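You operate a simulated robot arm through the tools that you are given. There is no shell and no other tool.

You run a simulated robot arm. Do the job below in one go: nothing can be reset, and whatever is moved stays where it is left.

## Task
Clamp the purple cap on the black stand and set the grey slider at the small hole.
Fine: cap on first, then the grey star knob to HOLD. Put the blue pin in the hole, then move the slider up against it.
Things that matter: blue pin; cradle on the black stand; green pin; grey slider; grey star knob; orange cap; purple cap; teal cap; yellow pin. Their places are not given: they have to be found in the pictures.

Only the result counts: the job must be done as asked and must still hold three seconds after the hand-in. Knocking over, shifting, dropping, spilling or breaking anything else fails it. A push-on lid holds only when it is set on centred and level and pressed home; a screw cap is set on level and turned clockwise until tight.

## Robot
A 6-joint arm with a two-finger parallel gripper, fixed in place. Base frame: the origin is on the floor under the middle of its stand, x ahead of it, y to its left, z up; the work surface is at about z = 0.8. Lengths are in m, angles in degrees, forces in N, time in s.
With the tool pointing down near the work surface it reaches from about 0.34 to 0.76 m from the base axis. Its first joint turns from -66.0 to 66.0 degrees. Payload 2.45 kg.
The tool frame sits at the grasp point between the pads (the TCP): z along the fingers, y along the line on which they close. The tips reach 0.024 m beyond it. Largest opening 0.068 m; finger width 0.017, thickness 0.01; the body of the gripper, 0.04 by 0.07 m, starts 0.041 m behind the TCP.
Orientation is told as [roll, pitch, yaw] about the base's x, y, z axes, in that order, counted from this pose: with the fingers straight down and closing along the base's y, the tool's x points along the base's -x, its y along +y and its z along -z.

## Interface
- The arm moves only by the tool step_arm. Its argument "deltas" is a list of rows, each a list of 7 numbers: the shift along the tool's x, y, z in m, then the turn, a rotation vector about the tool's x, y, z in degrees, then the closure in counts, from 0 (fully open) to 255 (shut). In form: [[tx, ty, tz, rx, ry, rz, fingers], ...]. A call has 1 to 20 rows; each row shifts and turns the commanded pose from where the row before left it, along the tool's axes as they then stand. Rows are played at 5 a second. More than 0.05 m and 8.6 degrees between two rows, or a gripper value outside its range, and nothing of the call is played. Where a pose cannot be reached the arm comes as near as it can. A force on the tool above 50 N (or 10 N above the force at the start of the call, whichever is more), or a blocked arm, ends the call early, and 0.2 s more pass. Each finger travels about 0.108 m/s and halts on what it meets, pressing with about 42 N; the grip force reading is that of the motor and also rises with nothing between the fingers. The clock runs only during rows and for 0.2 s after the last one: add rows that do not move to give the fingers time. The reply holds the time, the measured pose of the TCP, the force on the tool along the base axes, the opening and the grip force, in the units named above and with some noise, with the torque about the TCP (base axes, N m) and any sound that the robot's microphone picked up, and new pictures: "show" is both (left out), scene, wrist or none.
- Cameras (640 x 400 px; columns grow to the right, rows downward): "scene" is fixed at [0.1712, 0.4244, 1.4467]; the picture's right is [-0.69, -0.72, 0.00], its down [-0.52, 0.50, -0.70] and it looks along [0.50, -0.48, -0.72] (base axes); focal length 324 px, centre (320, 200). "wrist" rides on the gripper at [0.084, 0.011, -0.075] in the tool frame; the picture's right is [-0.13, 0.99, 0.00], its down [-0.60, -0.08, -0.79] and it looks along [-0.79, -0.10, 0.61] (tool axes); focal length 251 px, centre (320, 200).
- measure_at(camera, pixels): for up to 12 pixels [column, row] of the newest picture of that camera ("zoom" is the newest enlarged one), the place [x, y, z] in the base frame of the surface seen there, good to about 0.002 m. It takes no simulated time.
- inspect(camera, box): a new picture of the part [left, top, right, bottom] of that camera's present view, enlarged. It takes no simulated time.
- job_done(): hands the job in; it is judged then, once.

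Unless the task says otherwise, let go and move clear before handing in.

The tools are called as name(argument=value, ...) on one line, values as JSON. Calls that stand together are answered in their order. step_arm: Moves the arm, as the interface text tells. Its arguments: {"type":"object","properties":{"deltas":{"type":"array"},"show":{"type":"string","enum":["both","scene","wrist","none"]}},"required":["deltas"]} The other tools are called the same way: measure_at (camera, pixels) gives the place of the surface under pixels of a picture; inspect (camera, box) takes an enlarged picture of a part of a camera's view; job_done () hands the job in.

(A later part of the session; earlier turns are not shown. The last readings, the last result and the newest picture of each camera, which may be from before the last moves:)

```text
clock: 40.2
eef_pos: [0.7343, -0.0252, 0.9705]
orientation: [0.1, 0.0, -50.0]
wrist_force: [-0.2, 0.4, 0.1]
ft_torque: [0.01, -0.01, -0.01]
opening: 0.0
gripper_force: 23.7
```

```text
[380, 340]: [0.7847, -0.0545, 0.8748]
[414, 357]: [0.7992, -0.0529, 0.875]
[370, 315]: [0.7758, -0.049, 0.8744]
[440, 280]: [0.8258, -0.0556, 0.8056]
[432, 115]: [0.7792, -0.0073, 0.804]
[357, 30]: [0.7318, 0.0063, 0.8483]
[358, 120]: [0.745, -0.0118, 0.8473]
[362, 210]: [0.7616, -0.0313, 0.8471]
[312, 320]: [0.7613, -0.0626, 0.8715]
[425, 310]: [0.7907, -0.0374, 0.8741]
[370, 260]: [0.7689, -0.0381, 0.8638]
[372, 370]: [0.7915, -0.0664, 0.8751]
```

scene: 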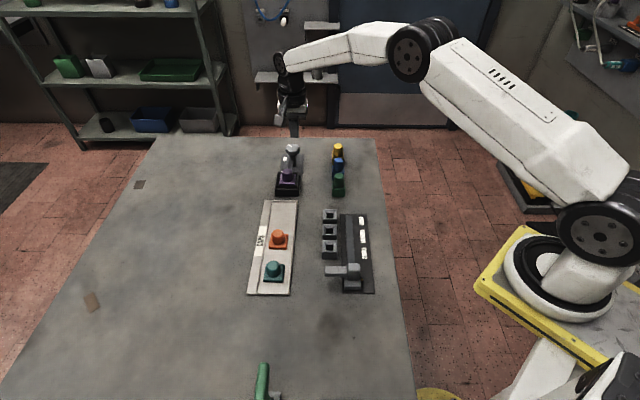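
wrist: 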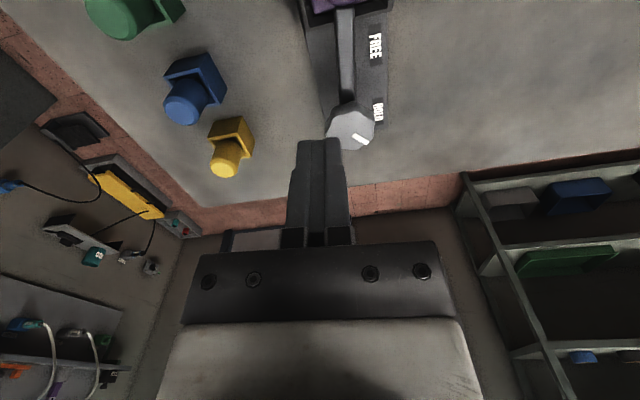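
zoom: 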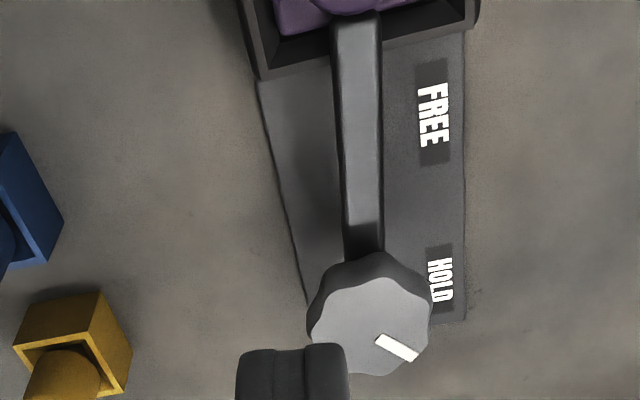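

Labels read FREE at ≈91° and HOLD at ≈−3° about the axis, and the bar at 129–130°, so it is at or within a degree or two of HOLD. I'll descend beside the bar with a few mm gap and press lightly clockwise to confirm the stop.

step_arm(deltas=[[0, -0.003, 0.02, 0, 0, 0, 255], [0, 0, 0.03, 0, 0, 0, 255], [0, 0, 0.03, 0, 0, 0, 255], [0, 0, 0.02, 0, 0, 0, 255], [0, 0, 0.012, 0, 0, 0, 255], [0, 0, 0, 0, 0, 0, 255], [0, 0.003, 0, 0, 0, 0, 255], [0, 0.001, 0, 0, 0, 0, 255], [0, 0.001, 0, 0, 0, 0, 255], [0, 0, 0, 0, 0, 0, 255]])

inspect(camera="wrist", box=[220, 60, 440, 220])

```text
clock: 42.4
eef_pos: [0.7354, -0.0269, 0.8588]
orientation: [0.0, 0.0, -50.1]
wrist_force: [0.1, -0.2, 0.5]
ft_torque: [-0.01, -0.01, -0.01]
opening: 0.0
gripper_force: 23.8
```

scene: 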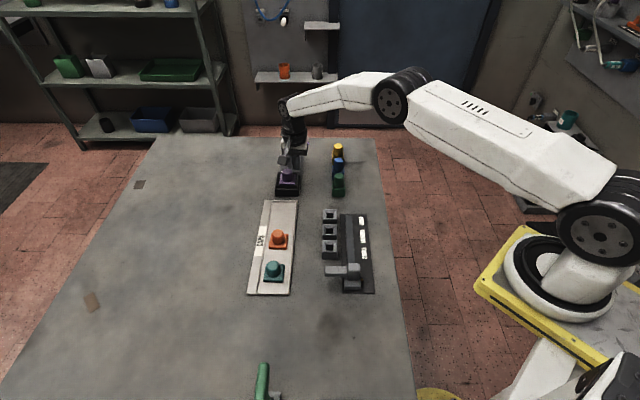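
wrist: 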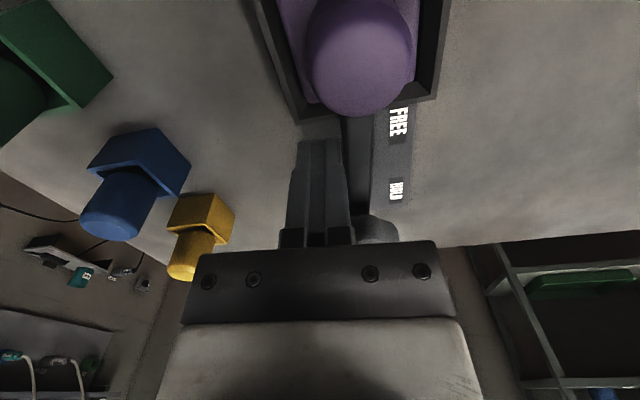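

```text
2.50 times, centred on (330, 140) of wrist
```

zoom: 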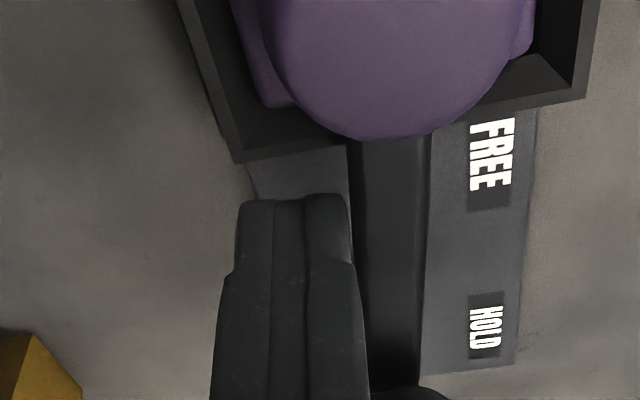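

The fingers are right beside the bar, no force yet. I'll press on in 0.7 mm steps.

step_arm(deltas=[[0, 0.0007, 0, 0, 0, 0, 255], [0, 0.0007, 0, 0, 0, 0, 255], [0, 0.0007, 0, 0, 0, 0, 255], [0, 0, 0, 0, 0, 0, 255]], show="none")

```text
clock: 43.4
eef_pos: [0.737, -0.0255, 0.8576]
orientation: [0.0, 0.0, -50.0]
wrist_force: [-2.1, -2.1, 2.8]
ft_torque: [0.0, 0.02, 0.01]
opening: 0.0
gripper_force: 23.7
```

step_arm(deltas=[[0, 0.0006, 0, 0, 0, 0, 255], [0, 0.0006, 0, 0, 0, 0, 255], [0, 0, 0, 0, 0, 0, 255]], show="none")

```text
clock: 44.2
eef_pos: [0.7364, -0.0253, 0.8582]
orientation: [-0.1, 0.0, -50.0]
wrist_force: [-3.9, -4.3, 4.0]
ft_torque: [-0.05, 0.0, -0.03]
opening: 0.0001
gripper_force: 23.4
```

step_arm(deltas=[[0, 0.0007, 0, 0, 0, 0, 255], [0, 0.0007, 0, 0, 0, 0, 255], [0, 0.0006, 0, 0, 0, 0, 255], [0, 0, 0, 0, 0, 0, 255]], show="none")

```text
clock: 45.2
eef_pos: [0.7387, -0.0242, 0.859]
orientation: [-0.2, 0.0, -50.1]
wrist_force: [-11.4, -13.6, 1.5]
ft_torque: [-0.13, 0.12, -0.13]
opening: 0.0
gripper_force: 23.4
```

The force climbed to about 18 N over 2 mm, which is arm stiffness: the bar is against its hard stop at HOLD. I'll back off sideways, rise and go over to the pins.

step_arm(deltas=[[0, -0.004, 0, 0, 0, 0, 255], [0, -0.006, 0, 0, 0, 0, 255], [0, 0, -0.03, 0, 0, 0, 255], [0, 0, -0.04, 0, 0, 0, 255], [0, 0, -0.04, 0, 0, 0, 255], [0.0, -0.03, -0.01, 0, 0, 0, 200], [0, -0.04, -0.01, 0, 0, 0, 100], [0, -0.04, 0, 0, 0, -2, 0], [0, -0.03, 0, 0, 0, -2, 0], [0, 0, 0, 0, 0, 0, 0]])

inspect(camera="scene", box=[264, 138, 320, 194])

inspect(camera="scene", box=[318, 136, 362, 200])

```text
clock: 47.4
eef_pos: [0.6239, -0.1181, 0.9881]
orientation: [0.0, 0.0, -46.0]
wrist_force: [-0.4, -0.2, 0.4]
ft_torque: [-0.02, -0.02, -0.01]
opening: 0.0679
gripper_force: 0.0
```

scene: 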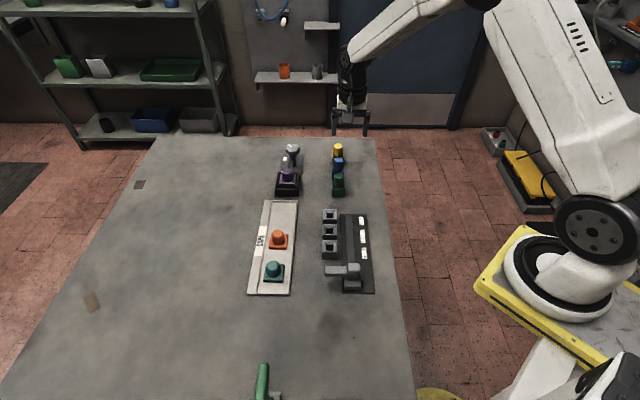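
wrist: 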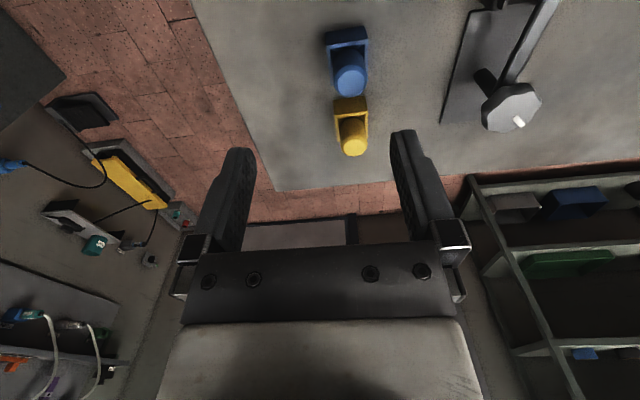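

```text
7.14 times, centred on (292, 166) of scene
```

zoom: 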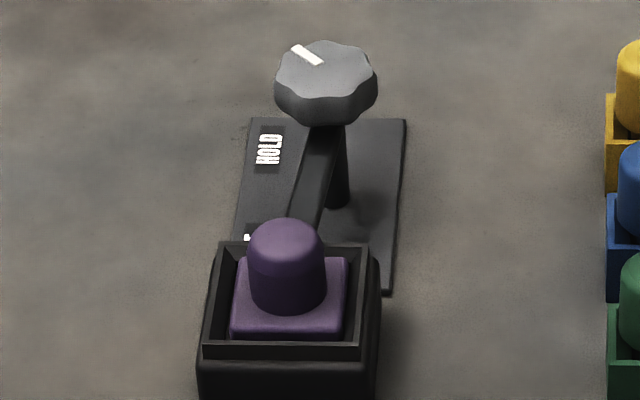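

```text
6.25 times, centred on (340, 168) of scene
```

zoom: 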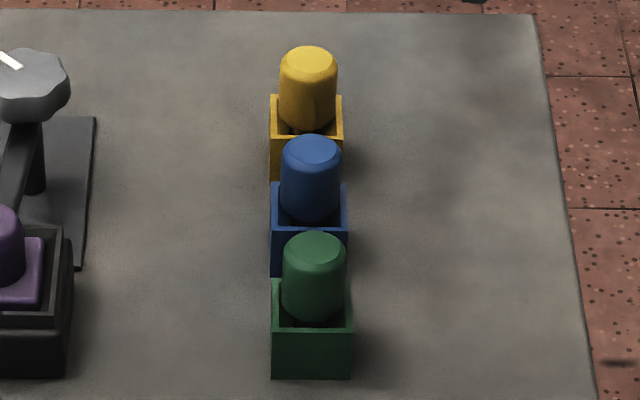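

The stand, cap and HOLD mark are as they should be. Now the blue pin: I'll zoom in and measure its head, holder and neighbours.

inspect(camera="scene", box=[322, 150, 354, 186])

```text
11.11 times, centred on (338, 168) of scene
```

zoom: 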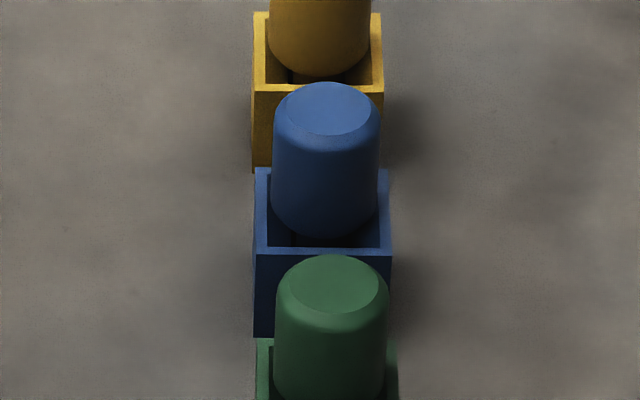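

measure_at(camera="zoom", pixels=[[328, 108], [290, 108], [368, 108], [326, 90], [326, 128], [277, 150], [376, 150], [325, 225], [262, 250], [386, 252], [262, 178], [384, 178]])

measure_at(camera="zoom", pixels=[[300, 242], [360, 243], [275, 205], [380, 210], [262, 330], [326, 180], [326, 200], [290, 200], [362, 200], [332, 285], [320, 310], [258, 85]])

```text
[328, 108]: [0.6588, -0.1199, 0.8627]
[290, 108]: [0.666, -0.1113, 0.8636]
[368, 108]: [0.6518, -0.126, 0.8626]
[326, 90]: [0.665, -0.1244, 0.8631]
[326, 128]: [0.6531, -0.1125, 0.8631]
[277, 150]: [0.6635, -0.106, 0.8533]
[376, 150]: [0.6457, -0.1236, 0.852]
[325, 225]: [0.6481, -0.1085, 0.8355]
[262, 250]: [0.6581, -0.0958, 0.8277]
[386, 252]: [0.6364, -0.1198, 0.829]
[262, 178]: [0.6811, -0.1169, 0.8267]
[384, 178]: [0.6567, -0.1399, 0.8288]
```

```text
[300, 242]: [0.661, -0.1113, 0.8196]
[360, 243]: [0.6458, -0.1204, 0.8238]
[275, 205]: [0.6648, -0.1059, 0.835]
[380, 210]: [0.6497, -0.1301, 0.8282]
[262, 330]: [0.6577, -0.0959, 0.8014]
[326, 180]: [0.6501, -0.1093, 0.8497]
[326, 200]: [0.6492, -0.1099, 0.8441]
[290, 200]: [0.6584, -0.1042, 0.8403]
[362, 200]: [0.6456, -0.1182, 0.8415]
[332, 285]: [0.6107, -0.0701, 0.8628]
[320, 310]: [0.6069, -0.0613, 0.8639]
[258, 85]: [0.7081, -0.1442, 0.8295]
```

Blue pin: head centre ≈(0.6585,−0.1187), top z=0.863, diameter ≈26 mm, head bottom ≈0.832 just above the holder rim (0.828). I'll hover over it with the fingers closing along 44°, clear of the other pins.

step_arm(deltas=[[-0.0081, 0.008, 0.0193, 0, 0, 0, 0], [-0.0081, 0.008, 0.0193, 0, 0, 0, 0], [-0.0081, 0.008, 0.0193, 0, 0, 0, 0], [0, 0, 0, 0, 0, 1, 0], [0, 0, 0, 0, 0, 0, 0]])

inspect(camera="wrist", box=[220, 0, 440, 200])

```text
clock: 48.6
eef_pos: [0.6573, -0.1214, 0.9318]
orientation: [0.0, 0.0, -47.1]
wrist_force: [0.2, -0.2, 0.4]
ft_torque: [0.0, 0.02, 0.01]
opening: 0.0681
gripper_force: 0.1
```

scene: 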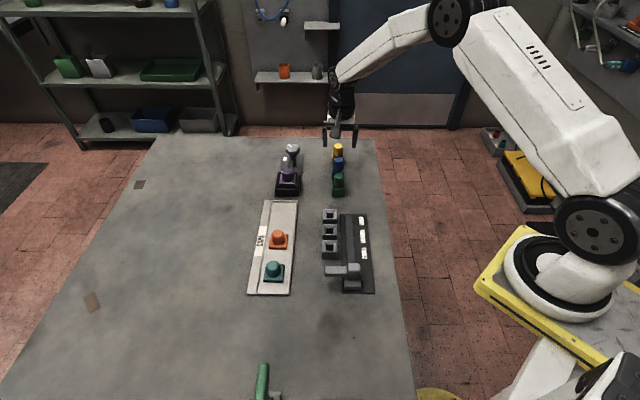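
wrist: 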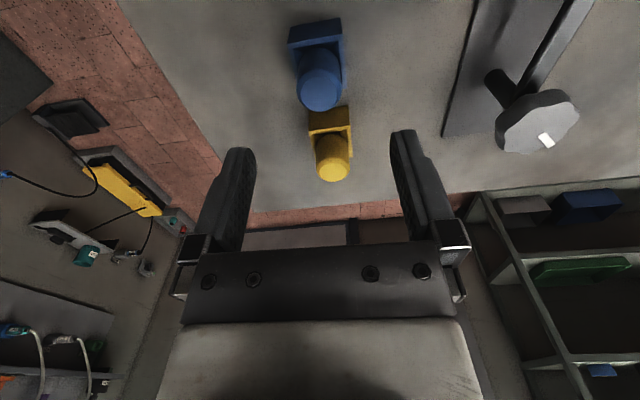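

```text
2.00 times, centred on (330, 100) of wrist
```

zoom: 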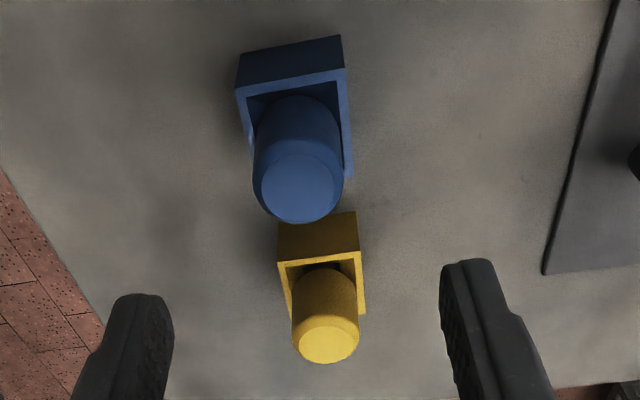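

The blue head is centred in column (320) and about 1–5 mm towards the camera in tool x; I'll trim +2 mm and descend to z≈0.858 with open fingers.

step_arm(deltas=[[0.002, 0, 0.02, 0, 0, 0, 0], [0, 0, 0.02, 0, 0, 0, 0], [0, 0, 0.02, 0, 0, 0, 0], [0, 0, 0.012, 0, 0, 0, 0], [0, 0, 0, 0, 0, 0, 0], [0, 0, 0, 0, 0, 0, 0]])

inspect(camera="wrist", box=[220, 60, 440, 220])

inspect(camera="scene", box=[312, 130, 364, 190])

```text
clock: 50.0
eef_pos: [0.6575, -0.1207, 0.8569]
orientation: [0.0, 0.0, -46.9]
wrist_force: [0.0, 0.9, -0.1]
ft_torque: [-0.01, -0.01, 0.02]
opening: 0.0678
gripper_force: 0.0
```

scene: 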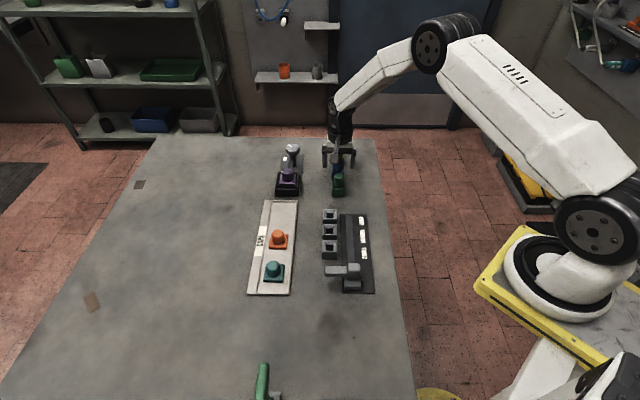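
wrist: 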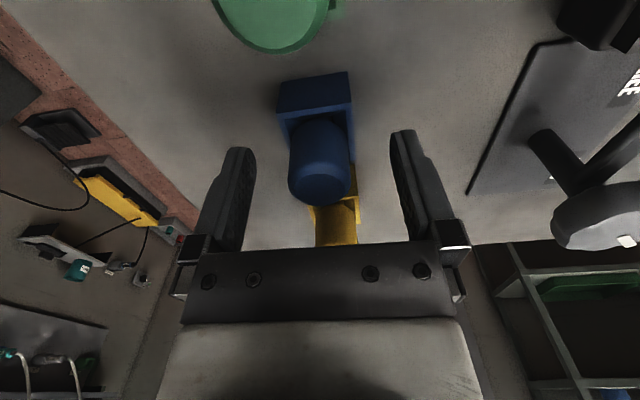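

```text
2.50 times, centred on (330, 140) of wrist
```

zoom: 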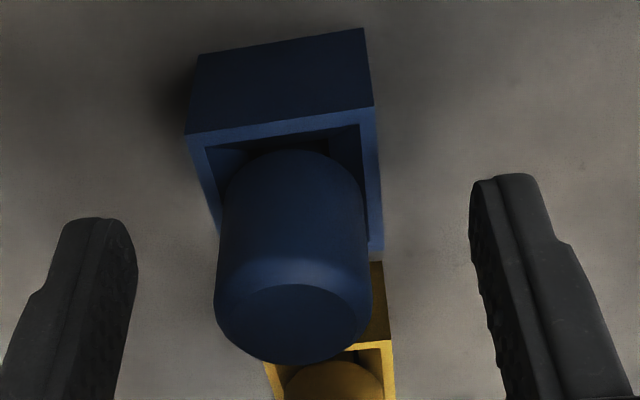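

```text
6.67 times, centred on (338, 160) of scene
```

zoom: 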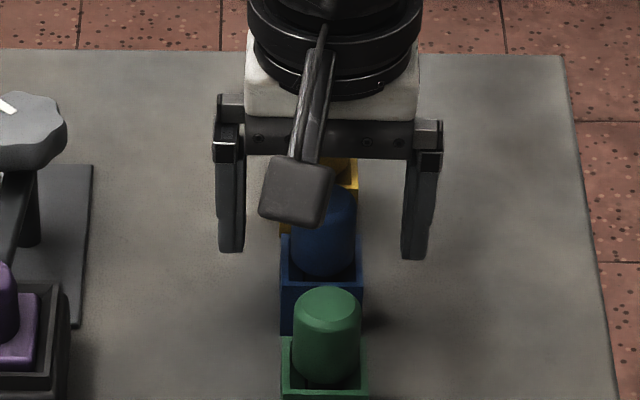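

The blue head sits between the fingers, just above the holder rim. I'll close on it.

step_arm(deltas=[[0, 0, 0, 0, 0, 0, 110], [0, 0, 0, 0, 0, 0, 170], [0, 0, 0, 0, 0, 0, 255], [0, 0, 0, 0, 0, 0, 255], [0, 0, 0, 0, 0, 0, 255]], show="wrist")

inspect(camera="wrist", box=[220, 60, 440, 220])

```text
clock: 51.2
eef_pos: [0.6577, -0.1193, 0.8591]
orientation: [0.1, 0.0, -47.0]
wrist_force: [-0.9, -0.5, -0.4]
ft_torque: [-0.01, 0.0, 0.0]
opening: 0.0259
gripper_force: 40.7
```

wrist: 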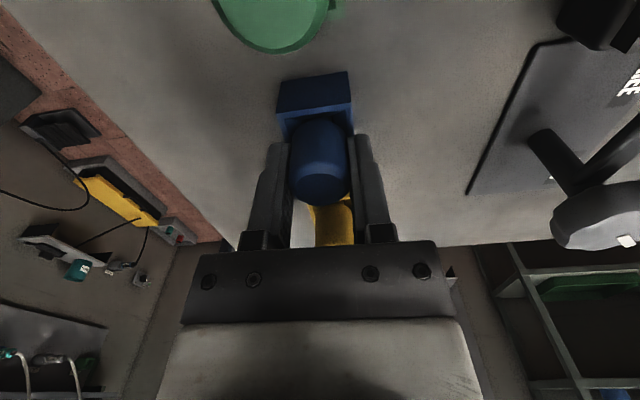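

```text
2.50 times, centred on (330, 140) of wrist
```

zoom: 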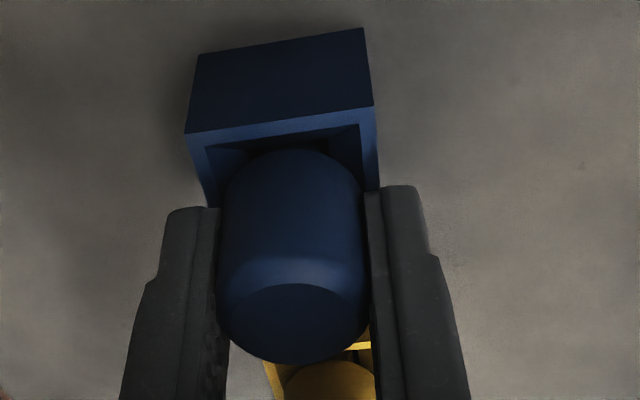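

Gripped at 25.9 mm with 41 N. I'll lift straight up and check the holder stays put.

step_arm(deltas=[[0, 0, -0.005, 0, 0, 0, 255], [0, 0, -0.01, 0, 0, 0, 255], [0, 0, -0.015, 0, 0, 0, 255], [0, 0, -0.02, 0, 0, 0, 255], [0, 0, -0.025, 0, 0, 0, 255], [0, 0, -0.025, 0, 0, 0, 255], [0, 0, 0, 0, 0, 0, 255], [0, 0, 0, 0, 0, 0, 255]])

inspect(camera="scene", box=[308, 120, 372, 200])

inspect(camera="wrist", box=[220, 40, 440, 220])

```text
clock: 53.0
eef_pos: [0.6568, -0.1193, 0.958]
orientation: [-0.1, 0.0, -47.0]
wrist_force: [-0.4, 0.4, -0.8]
ft_torque: [-0.01, -0.03, -0.02]
opening: 0.0259
gripper_force: 41.4
```

scene: 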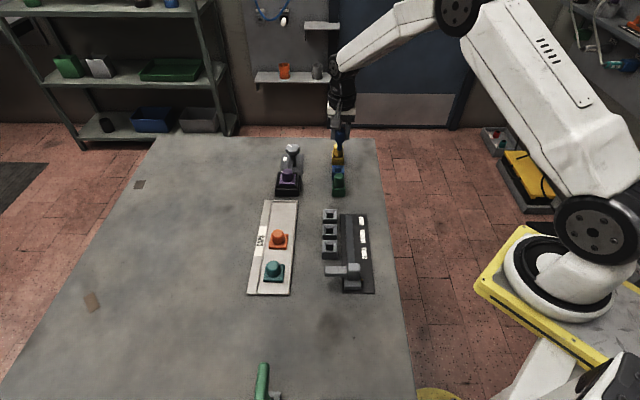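
wrist: 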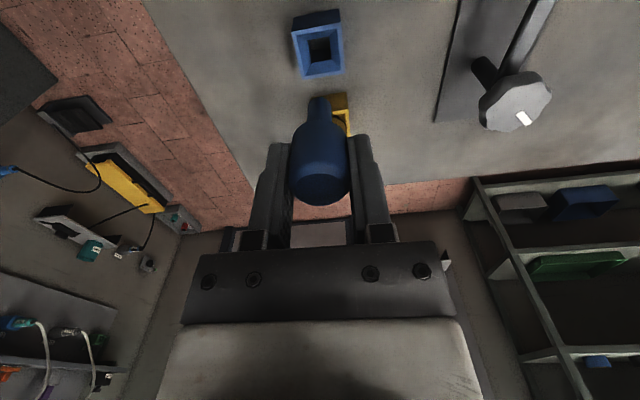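

```text
5.00 times, centred on (340, 160) of scene
```

zoom: 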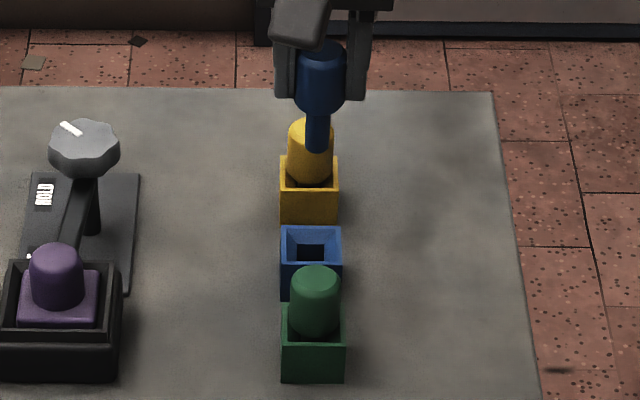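

```text
2.22 times, centred on (330, 130) of wrist
```

zoom: 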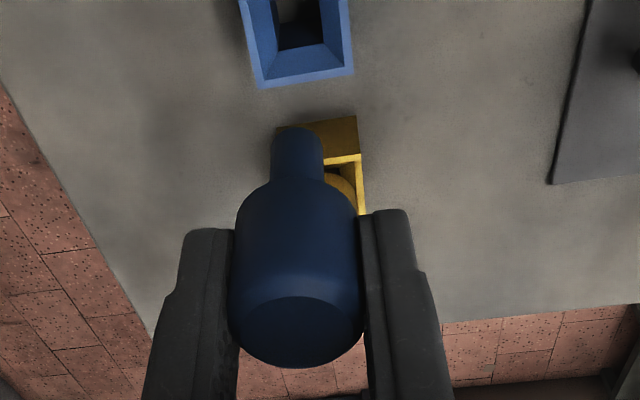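

The pin came out cleanly: a head with a round shaft about 10 mm thick and ~30 mm long; the holder stayed. Next I'll measure the SMALL socket and the slider.

inspect(camera="scene", box=[316, 232, 380, 296])

```text
6.25 times, centred on (348, 264) of scene
```

zoom: 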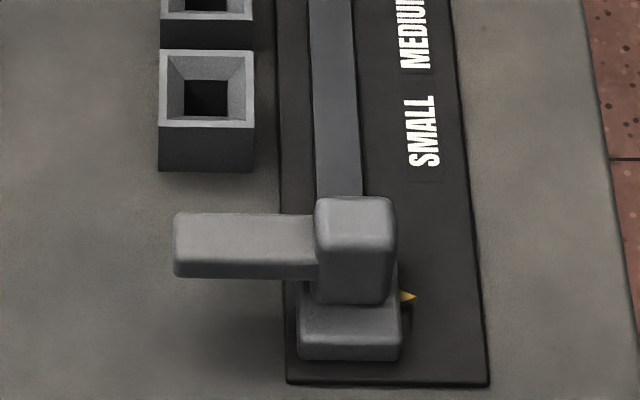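

measure_at(camera="zoom", pixels=[[164, 54], [250, 54], [250, 123], [163, 124], [186, 83], [227, 83], [227, 113], [186, 113], [206, 55], [206, 122], [206, 165], [206, 100]])

measure_at(camera="zoom", pixels=[[180, 218], [180, 262], [245, 238], [310, 220], [310, 265], [325, 205], [390, 205], [355, 230], [355, 290], [408, 296], [350, 345], [425, 130]])

```text
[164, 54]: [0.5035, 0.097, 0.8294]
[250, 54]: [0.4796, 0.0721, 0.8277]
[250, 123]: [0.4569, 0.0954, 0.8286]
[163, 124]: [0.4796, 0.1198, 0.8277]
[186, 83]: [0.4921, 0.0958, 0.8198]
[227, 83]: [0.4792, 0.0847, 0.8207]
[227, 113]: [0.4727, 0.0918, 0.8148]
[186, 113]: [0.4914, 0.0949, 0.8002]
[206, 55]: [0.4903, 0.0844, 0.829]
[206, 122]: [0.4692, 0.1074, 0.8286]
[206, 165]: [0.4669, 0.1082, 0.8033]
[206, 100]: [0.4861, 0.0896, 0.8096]
```

```text
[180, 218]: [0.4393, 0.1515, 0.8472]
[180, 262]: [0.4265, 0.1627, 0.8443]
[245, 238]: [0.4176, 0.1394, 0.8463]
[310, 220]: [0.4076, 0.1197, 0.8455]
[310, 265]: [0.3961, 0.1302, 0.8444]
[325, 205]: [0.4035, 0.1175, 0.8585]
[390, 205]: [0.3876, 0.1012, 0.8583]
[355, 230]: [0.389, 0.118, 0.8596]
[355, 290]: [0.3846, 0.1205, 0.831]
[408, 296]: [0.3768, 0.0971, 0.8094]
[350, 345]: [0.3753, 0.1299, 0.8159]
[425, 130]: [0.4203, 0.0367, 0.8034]
```

SMALL socket centre is (0.480,0.096), rim z≈0.828, same form as the blue holder at (0.658,−0.118): a displacement of (−0.178,+0.214). I'll carry the pin there at height.

step_arm(deltas=[[0.0348, 0.00197, 0, 0, 0, 0, 255], [0.0348, 0.00197, 0, 0, 0, 0, 255], [0.0348, 0.00197, 0, 0, 0, 0, 255], [0.0348, 0.00197, 0, 0, 0, 0, 255], [0.0348, 0.00197, 0, 0, 0, 0, 255], [0.0348, 0.00197, 0, 0, 0, 0, 255], [0.0348, 0.00197, 0, 0, 0, 0, 255], [0.0348, 0.00197, 0, 0, 0, 0, 255], [0, 0, 0.02, 0, 0, 0, 255], [0, 0, 0.015, 0, 0, 0, 255], [0, 0, 0, 0, 0, 0, 255], [0, 0, 0, 0, 0, 0, 255]])

inspect(camera="scene", box=[300, 205, 372, 265])

inspect(camera="wrist", box=[220, 0, 440, 180])

```text
clock: 55.6
eef_pos: [0.4811, 0.0938, 0.9221]
orientation: [-0.1, 0.0, -47.1]
wrist_force: [0.1, -0.4, -0.7]
ft_torque: [0.0, 0.01, -0.02]
opening: 0.0257
gripper_force: 41.7
```

scene: 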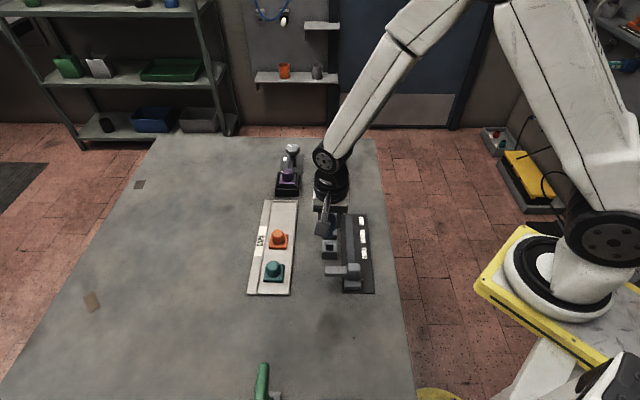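
wrist: 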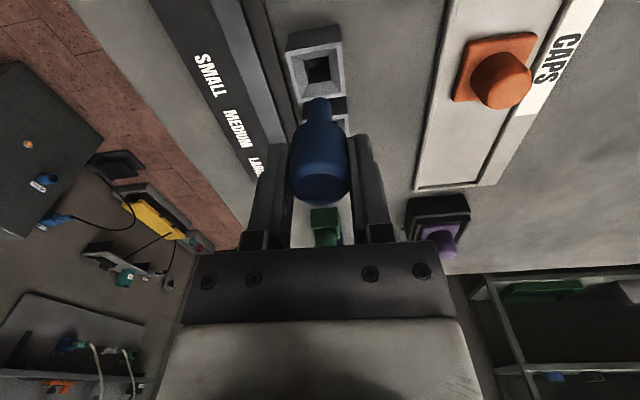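

```text
6.67 times, centred on (336, 235) of scene
```

zoom: 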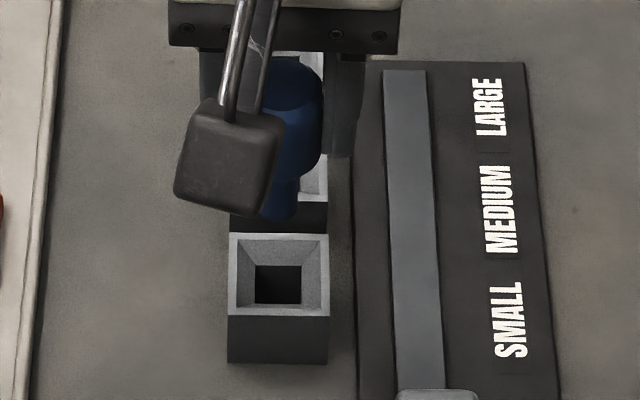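

```text
2.22 times, centred on (330, 90) of wrist
```

zoom: 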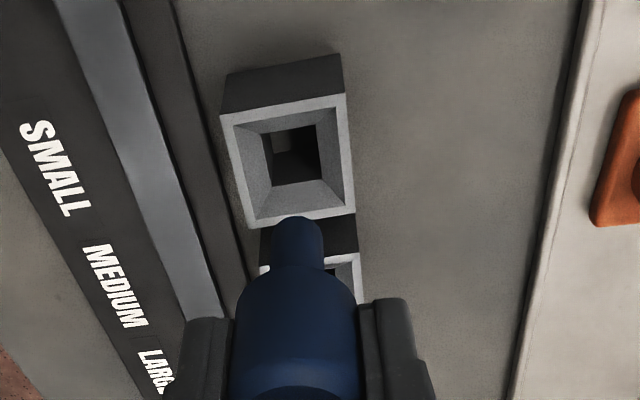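

measure_at(camera="zoom", pixels=[[226, 116], [342, 99], [350, 208], [254, 222], [300, 225], [280, 235], [318, 235], [297, 250], [300, 218], [295, 155], [285, 98], [300, 216]])

inspect(camera="scene", box=[312, 214, 352, 254])

```text
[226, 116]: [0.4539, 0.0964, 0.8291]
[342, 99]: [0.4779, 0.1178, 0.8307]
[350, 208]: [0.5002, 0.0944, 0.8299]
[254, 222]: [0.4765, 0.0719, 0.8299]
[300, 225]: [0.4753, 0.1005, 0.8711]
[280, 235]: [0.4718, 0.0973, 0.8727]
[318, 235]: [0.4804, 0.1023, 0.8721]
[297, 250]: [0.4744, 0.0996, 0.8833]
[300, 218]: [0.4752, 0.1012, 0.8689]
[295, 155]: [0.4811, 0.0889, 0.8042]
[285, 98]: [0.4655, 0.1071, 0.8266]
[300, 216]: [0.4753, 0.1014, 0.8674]
```

```text
10.00 times, centred on (332, 234) of scene
```

zoom: 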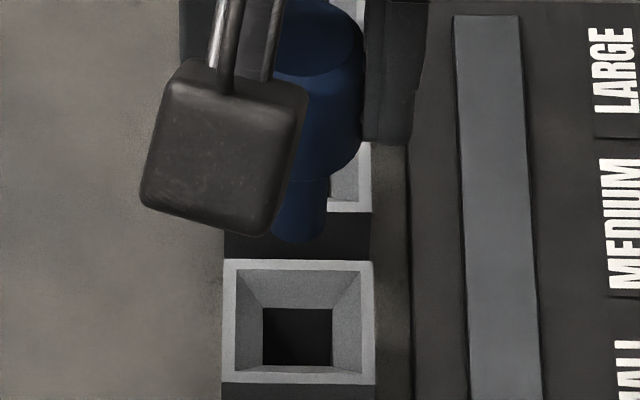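

Wrist and scene views put the shaft within 1–2 mm of the hole axis, well inside the funnel. I'll trim −0.8 mm in tool y and lower, watching the force.

step_arm(deltas=[[0, -0.0008, 0.015, 0, 0, 0, 255], [0, 0, 0.015, 0, 0, 0, 255], [0, 0, 0.01, 0, 0, 0, 255], [0, 0, 0.008, 0, 0, 0, 255], [0, 0, 0, 0, 0, 0, 255]])

inspect(camera="scene", box=[300, 205, 372, 265])

inspect(camera="wrist", box=[220, 0, 440, 180])

```text
clock: 56.8
eef_pos: [0.48, 0.0951, 0.8763]
orientation: [-0.1, 0.1, -47.0]
wrist_force: [0.3, 1.1, -0.9]
ft_torque: [-0.01, -0.01, 0.02]
opening: 0.026
gripper_force: 41.4
```

scene: 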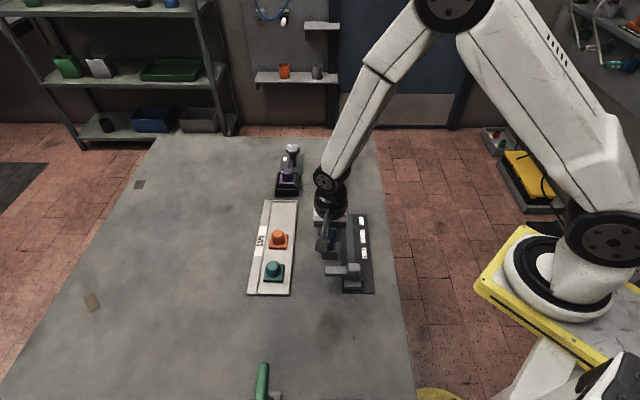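
wrist: 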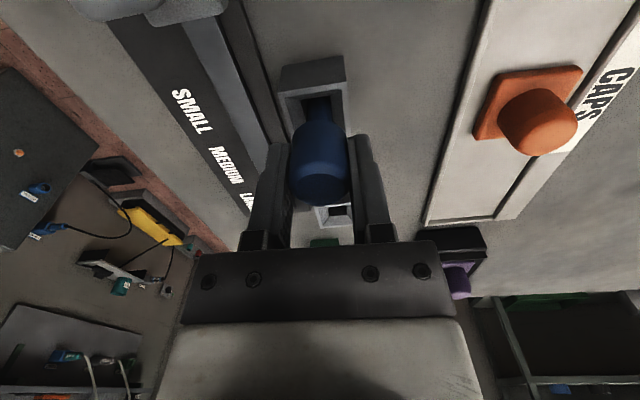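

```text
6.67 times, centred on (336, 235) of scene
```

zoom: 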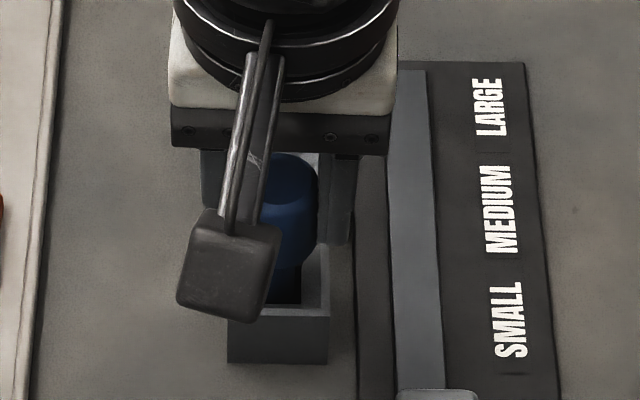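

```text
2.22 times, centred on (330, 90) of wrist
```

zoom: 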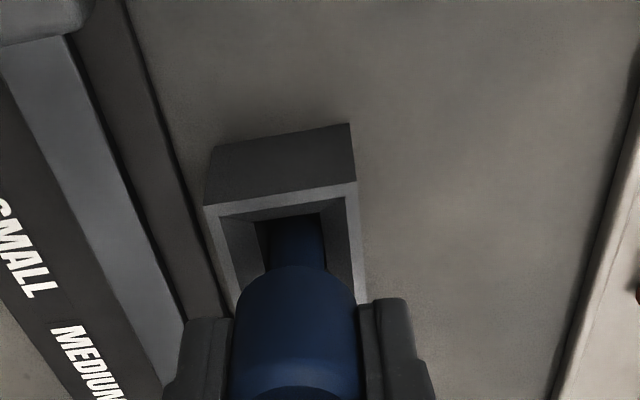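

The shaft is inside the hole (slightly right of centre in the wrist view) with no side force. I'll trim another −1 mm and lower the rest in small steps.

step_arm(deltas=[[0, -0.001, 0.004, 0, 0, 0, 255], [0, 0, 0.004, 0, 0, 0, 255], [0, 0, 0.003, 0, 0, 0, 255], [0, 0, 0.002, 0, 0, 0, 255], [0, 0, 0.001, 0, 0, 0, 255], [0, 0, 0, 0, 0, 0, 255]])

inspect(camera="wrist", box=[220, 20, 440, 200])

```text
clock: 58.2
eef_pos: [0.4779, 0.0936, 0.8612]
orientation: [-0.1, 0.0, -46.9]
wrist_force: [0.8, -0.9, -0.8]
ft_torque: [0.04, -0.05, -0.04]
opening: 0.0258
gripper_force: 40.5
```

scene: 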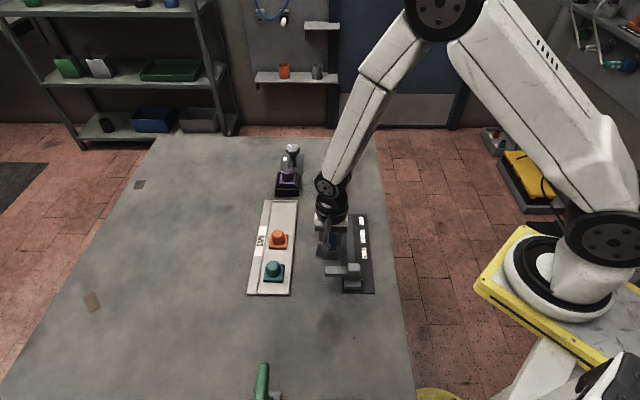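
wrist: 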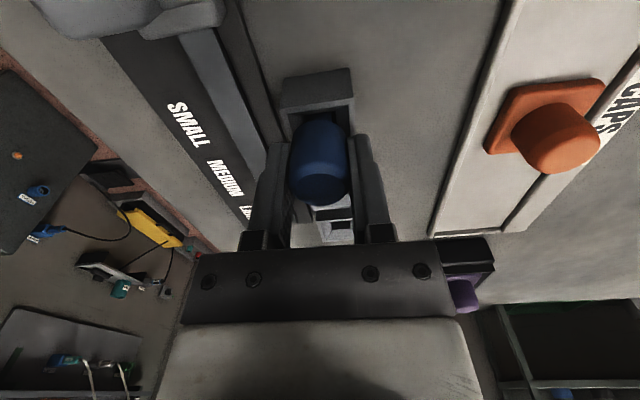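

```text
2.22 times, centred on (330, 110) of wrist
```

zoom: 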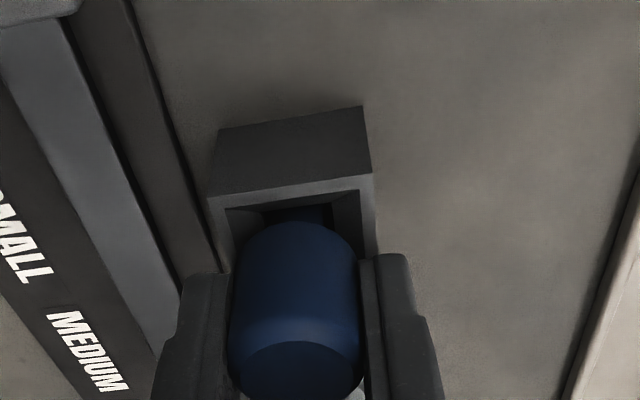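

Nearly seated, still no contact force. I'll lower in 1 mm steps until it touches bottom.

step_arm(deltas=[[0, 0, 0.001, 0, 0, 0, 255], [0, 0, 0.001, 0, 0, 0, 255], [0, 0, 0.001, 0, 0, 0, 255], [0, 0, 0.001, 0, 0, 0, 255], [0, 0, 0, 0, 0, 0, 255]], show="none")

```text
clock: 59.4
eef_pos: [0.4777, 0.0925, 0.8575]
orientation: [0.0, 0.0, -47.0]
wrist_force: [-0.8, -1.4, 4.1]
ft_torque: [-0.08, 0.06, 0.01]
opening: 0.0259
gripper_force: 41.3
```

Contact force of 4 N at z≈0.8575: the pin is on the bottom of the socket. I'll open the fingers and rise clear.

step_arm(deltas=[[0, 0, 0.0005, 0, 0, 0, 255], [0, 0, 0, 0, 0, 0, 150], [0, 0, 0, 0, 0, 0, 100], [0, 0, 0, 0, 0, 0, 60], [0, 0, -0.02, 0, 0, 0, 60], [0, 0, -0.03, 0, 0, 0, 60], [0, 0, -0.04, 0, 0, 0, 60], [-0.03, 0, -0.03, 0, 0, 0, 60], [-0.04, 0, -0.01, 0, 0, 0, 60], [-0.04, 0, 0, 0, 0, 0, 60], [0, 0, 0, 0, 0, 0, 60]])

inspect(camera="scene", box=[312, 205, 392, 300])

```text
clock: 61.8
eef_pos: [0.5541, 0.0107, 0.9863]
orientation: [0.0, 0.0, -47.0]
wrist_force: [-0.2, 0.4, 0.2]
ft_torque: [0.02, 0.0, -0.01]
opening: 0.0518
gripper_force: 0.0
```

scene: 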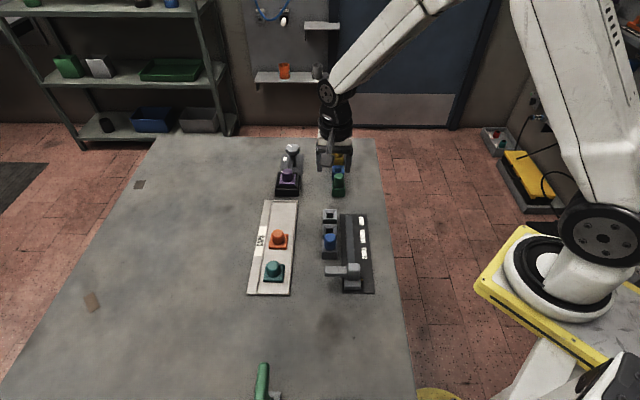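
wrist: 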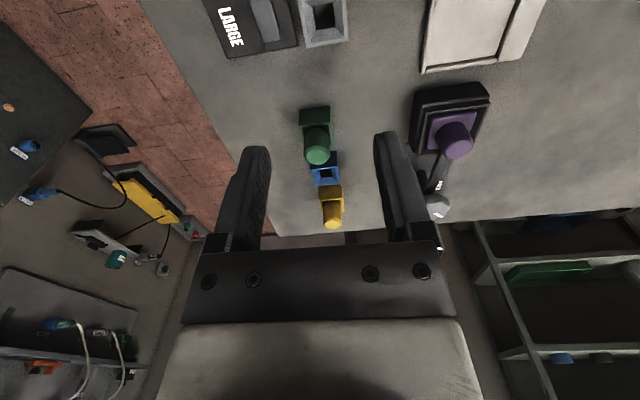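

```text
4.21 times, centred on (352, 252) of scene
```

zoom: 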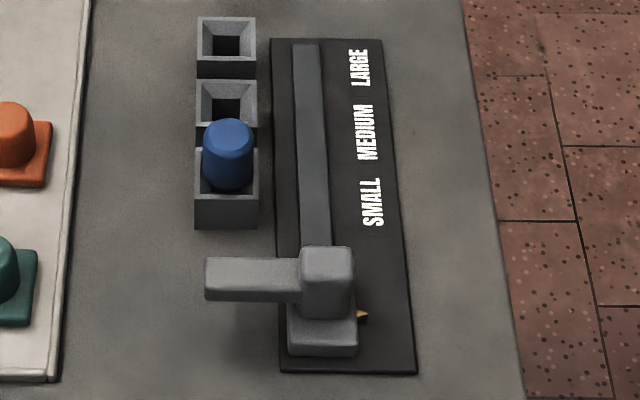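

The blue pin stands upright in the SMALL socket. Next is the slider: I'll push its post from behind (the −n side) with closed fingers, so I'll move above (0.368,0.137) and look.

step_arm(deltas=[[0.0366, -0.0084, 0.003, 0, 0, 0, 255], [0.0366, -0.0084, 0.003, 0, 0, 0, 255], [0.0366, -0.0084, 0.003, 0, 0, 0, 255], [0.0366, -0.0084, 0.003, 0, 0, 0, 255], [0.0366, -0.0084, 0.003, 0, 0, 0, 255], [0.0366, -0.0084, 0.003, 0, 0, 0, 255], [0, 0, 0, 0, 0, 2, 255], [0, 0, 0, 0, 0, 0, 255]])

inspect(camera="wrist", box=[200, 0, 440, 180])

inspect(camera="scene", box=[312, 205, 392, 300])

```text
clock: 63.6
eef_pos: [0.3654, 0.1382, 0.9681]
orientation: [0.0, 0.0, -49.0]
wrist_force: [0.3, -0.3, -0.7]
ft_torque: [0.0, 0.01, 0.0]
opening: 0.0
gripper_force: 23.4
```

scene: 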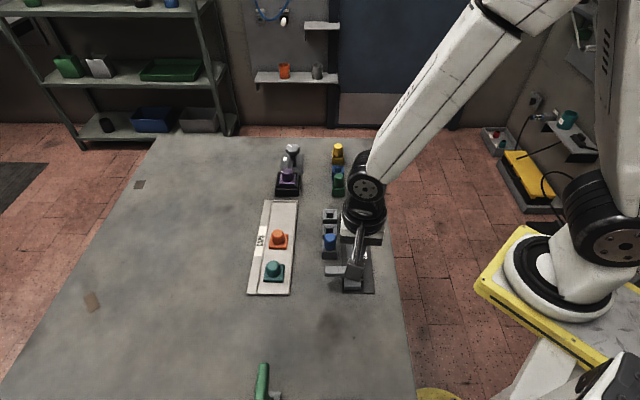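
wrist: 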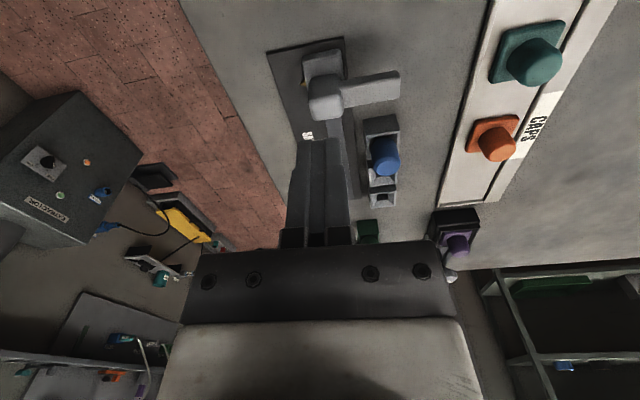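

```text
2.22 times, centred on (320, 90) of wrist
```

zoom: 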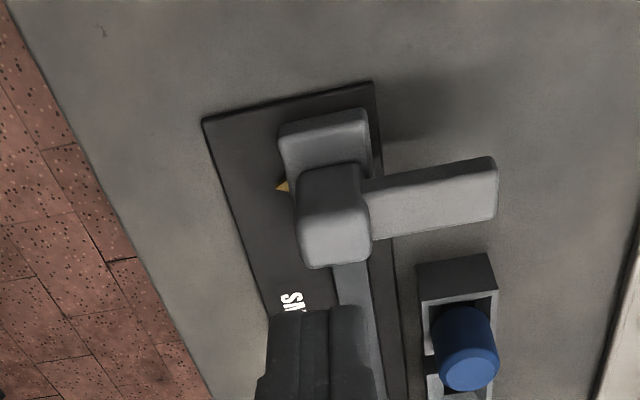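

```text
4.21 times, centred on (352, 252) of scene
```

zoom: 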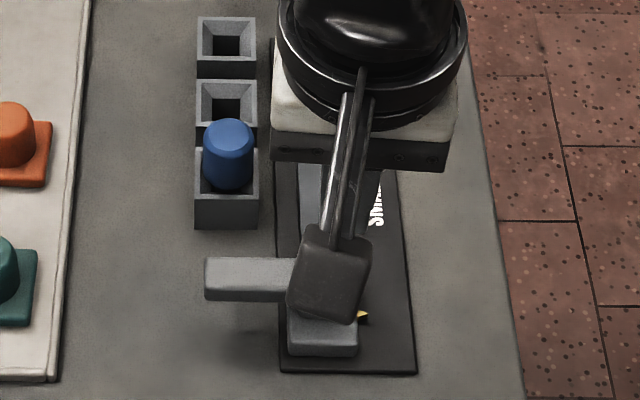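

inspect(camera="wrist", box=[250, 20, 410, 160])

```text
2.86 times, centred on (330, 90) of wrist
```

zoom: 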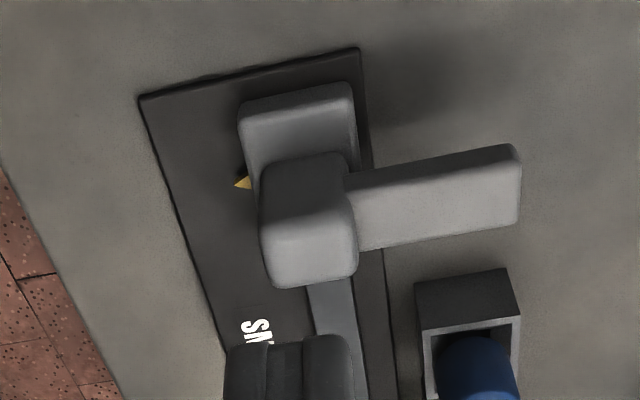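

measure_at(camera="zoom", pixels=[[270, 235], [350, 222], [350, 270], [272, 275], [305, 165], [305, 190], [245, 105], [348, 92], [300, 130], [360, 190], [515, 165], [515, 215]])

measure_at(camera="zoom", pixels=[[365, 240], [440, 185], [440, 225], [295, 100], [258, 150], [350, 150], [325, 300], [340, 340], [465, 360], [425, 330], [520, 320], [310, 250]])

```text
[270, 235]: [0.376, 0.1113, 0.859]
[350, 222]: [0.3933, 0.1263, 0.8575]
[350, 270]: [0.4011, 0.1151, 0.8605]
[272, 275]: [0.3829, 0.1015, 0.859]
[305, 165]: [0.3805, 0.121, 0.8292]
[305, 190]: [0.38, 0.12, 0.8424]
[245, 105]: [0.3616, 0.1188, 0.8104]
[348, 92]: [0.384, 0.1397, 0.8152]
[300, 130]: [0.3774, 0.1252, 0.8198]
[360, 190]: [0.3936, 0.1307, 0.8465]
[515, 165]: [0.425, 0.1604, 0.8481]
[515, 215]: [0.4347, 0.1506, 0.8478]
```

```text
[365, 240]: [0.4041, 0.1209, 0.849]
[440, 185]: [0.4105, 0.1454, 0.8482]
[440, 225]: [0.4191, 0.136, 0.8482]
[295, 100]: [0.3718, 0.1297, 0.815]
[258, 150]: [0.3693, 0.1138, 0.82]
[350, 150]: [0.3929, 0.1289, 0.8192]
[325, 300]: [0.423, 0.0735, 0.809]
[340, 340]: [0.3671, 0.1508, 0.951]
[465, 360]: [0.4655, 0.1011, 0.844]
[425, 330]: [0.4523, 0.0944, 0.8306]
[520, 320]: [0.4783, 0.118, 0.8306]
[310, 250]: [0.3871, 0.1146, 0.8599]
```

The slider post's back face is about 16 mm ahead of the closed fingers' face, with the carriage top at z≈0.82. I'll square the tool to the rail (yaw −45) and descend so the tips sit at z≈0.829, behind the post.

step_arm(deltas=[[0, 0, 0.02, 0, 0, -4, 255], [0, 0, 0.03, 0, 0, 0, 255], [0, 0, 0.03, 0, 0, 0, 255], [0, 0, 0.025, 0, 0, 0, 255], [0, 0, 0.01, 0, 0, 0, 255], [0, 0, 0, 0, 0, 0, 255], [0, 0, 0, 0, 0, 0, 255]])

inspect(camera="wrist", box=[220, 60, 460, 240])

inspect(camera="scene", box=[312, 205, 392, 300])

```text
clock: 65.2
eef_pos: [0.367, 0.1394, 0.8548]
orientation: [0.0, 0.0, -45.0]
wrist_force: [-0.5, 0.3, -0.3]
ft_torque: [0.01, -0.01, 0.0]
opening: 0.0003
gripper_force: 24.6
```

scene: 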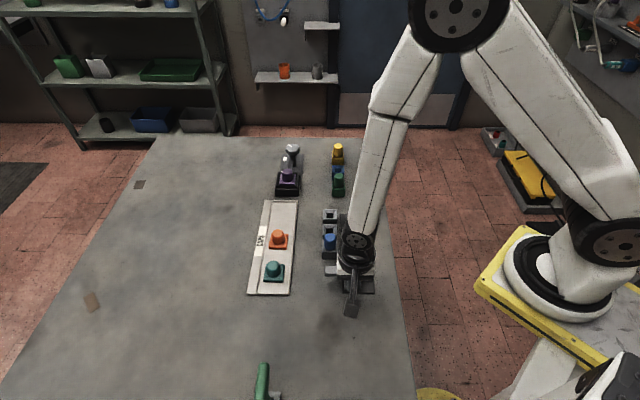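
wrist: 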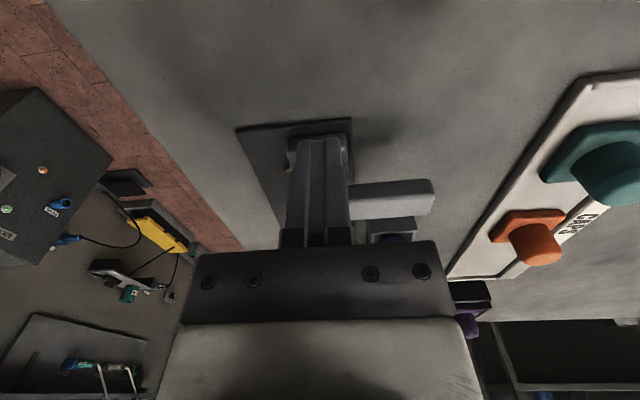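

```text
2.22 times, centred on (340, 150) of wrist
```

zoom: 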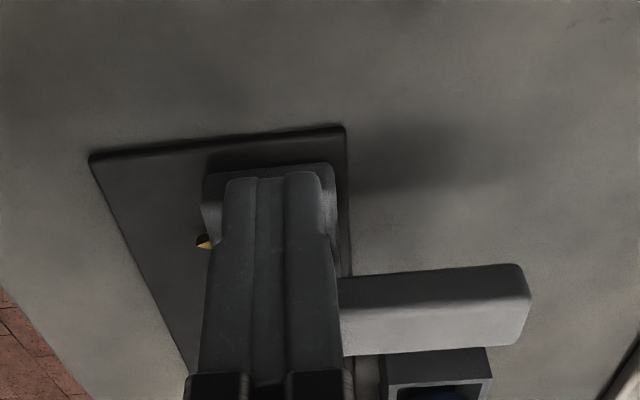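

```text
4.21 times, centred on (352, 252) of scene
```

zoom: 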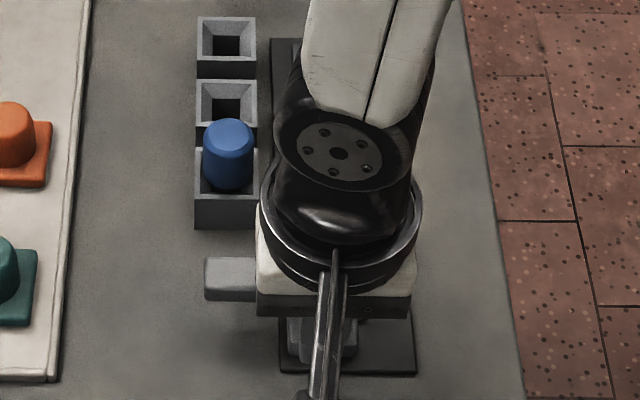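

The closed fingers sit behind the post above the carriage, no contact. I'll advance along the rail (−tool x) and watch for the push starting.

step_arm(deltas=[[-0.005, 0, 0, 0, 0, 0, 255], [-0.005, 0, 0, 0, 0, 0, 255], [-0.004, 0, 0, 0, 0, 0, 255], [-0.004, 0, 0, 0, 0, 0, 255], [-0.004, 0, 0, 0, 0, 0, 255], [-0.004, 0, 0, 0, 0, 0, 255], [0, 0, 0, 0, 0, 0, 255]])

inspect(camera="scene", box=[312, 205, 392, 300])

```text
clock: 66.8
eef_pos: [0.3842, 0.1201, 0.8537]
orientation: [0.0, 0.0, -45.0]
wrist_force: [-0.6, 0.9, 0.4]
ft_torque: [0.0, -0.02, 0.04]
opening: 0.0
gripper_force: 23.2
```

scene: 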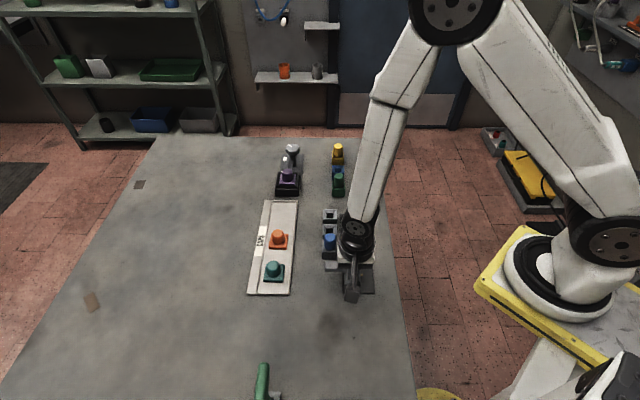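
wrist: 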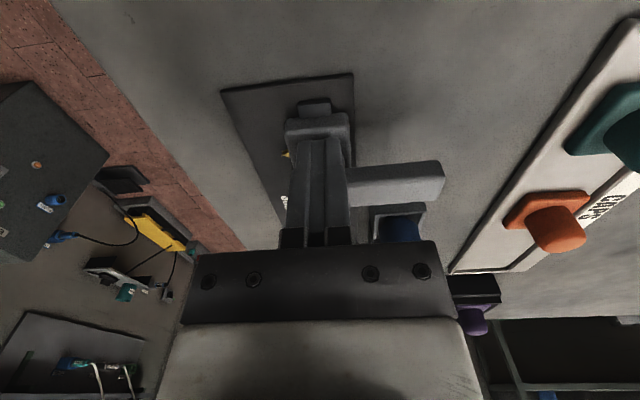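

```text
4.21 times, centred on (352, 252) of scene
```

zoom: 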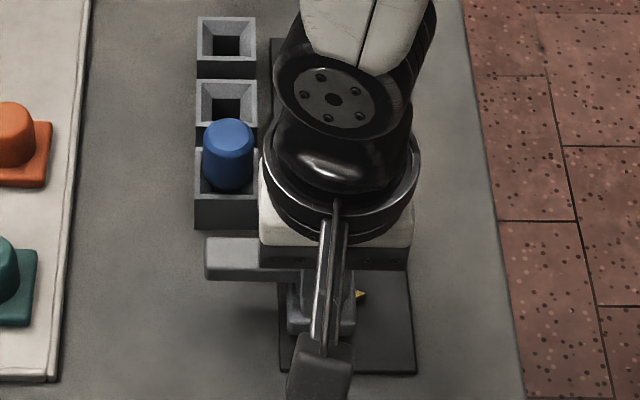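

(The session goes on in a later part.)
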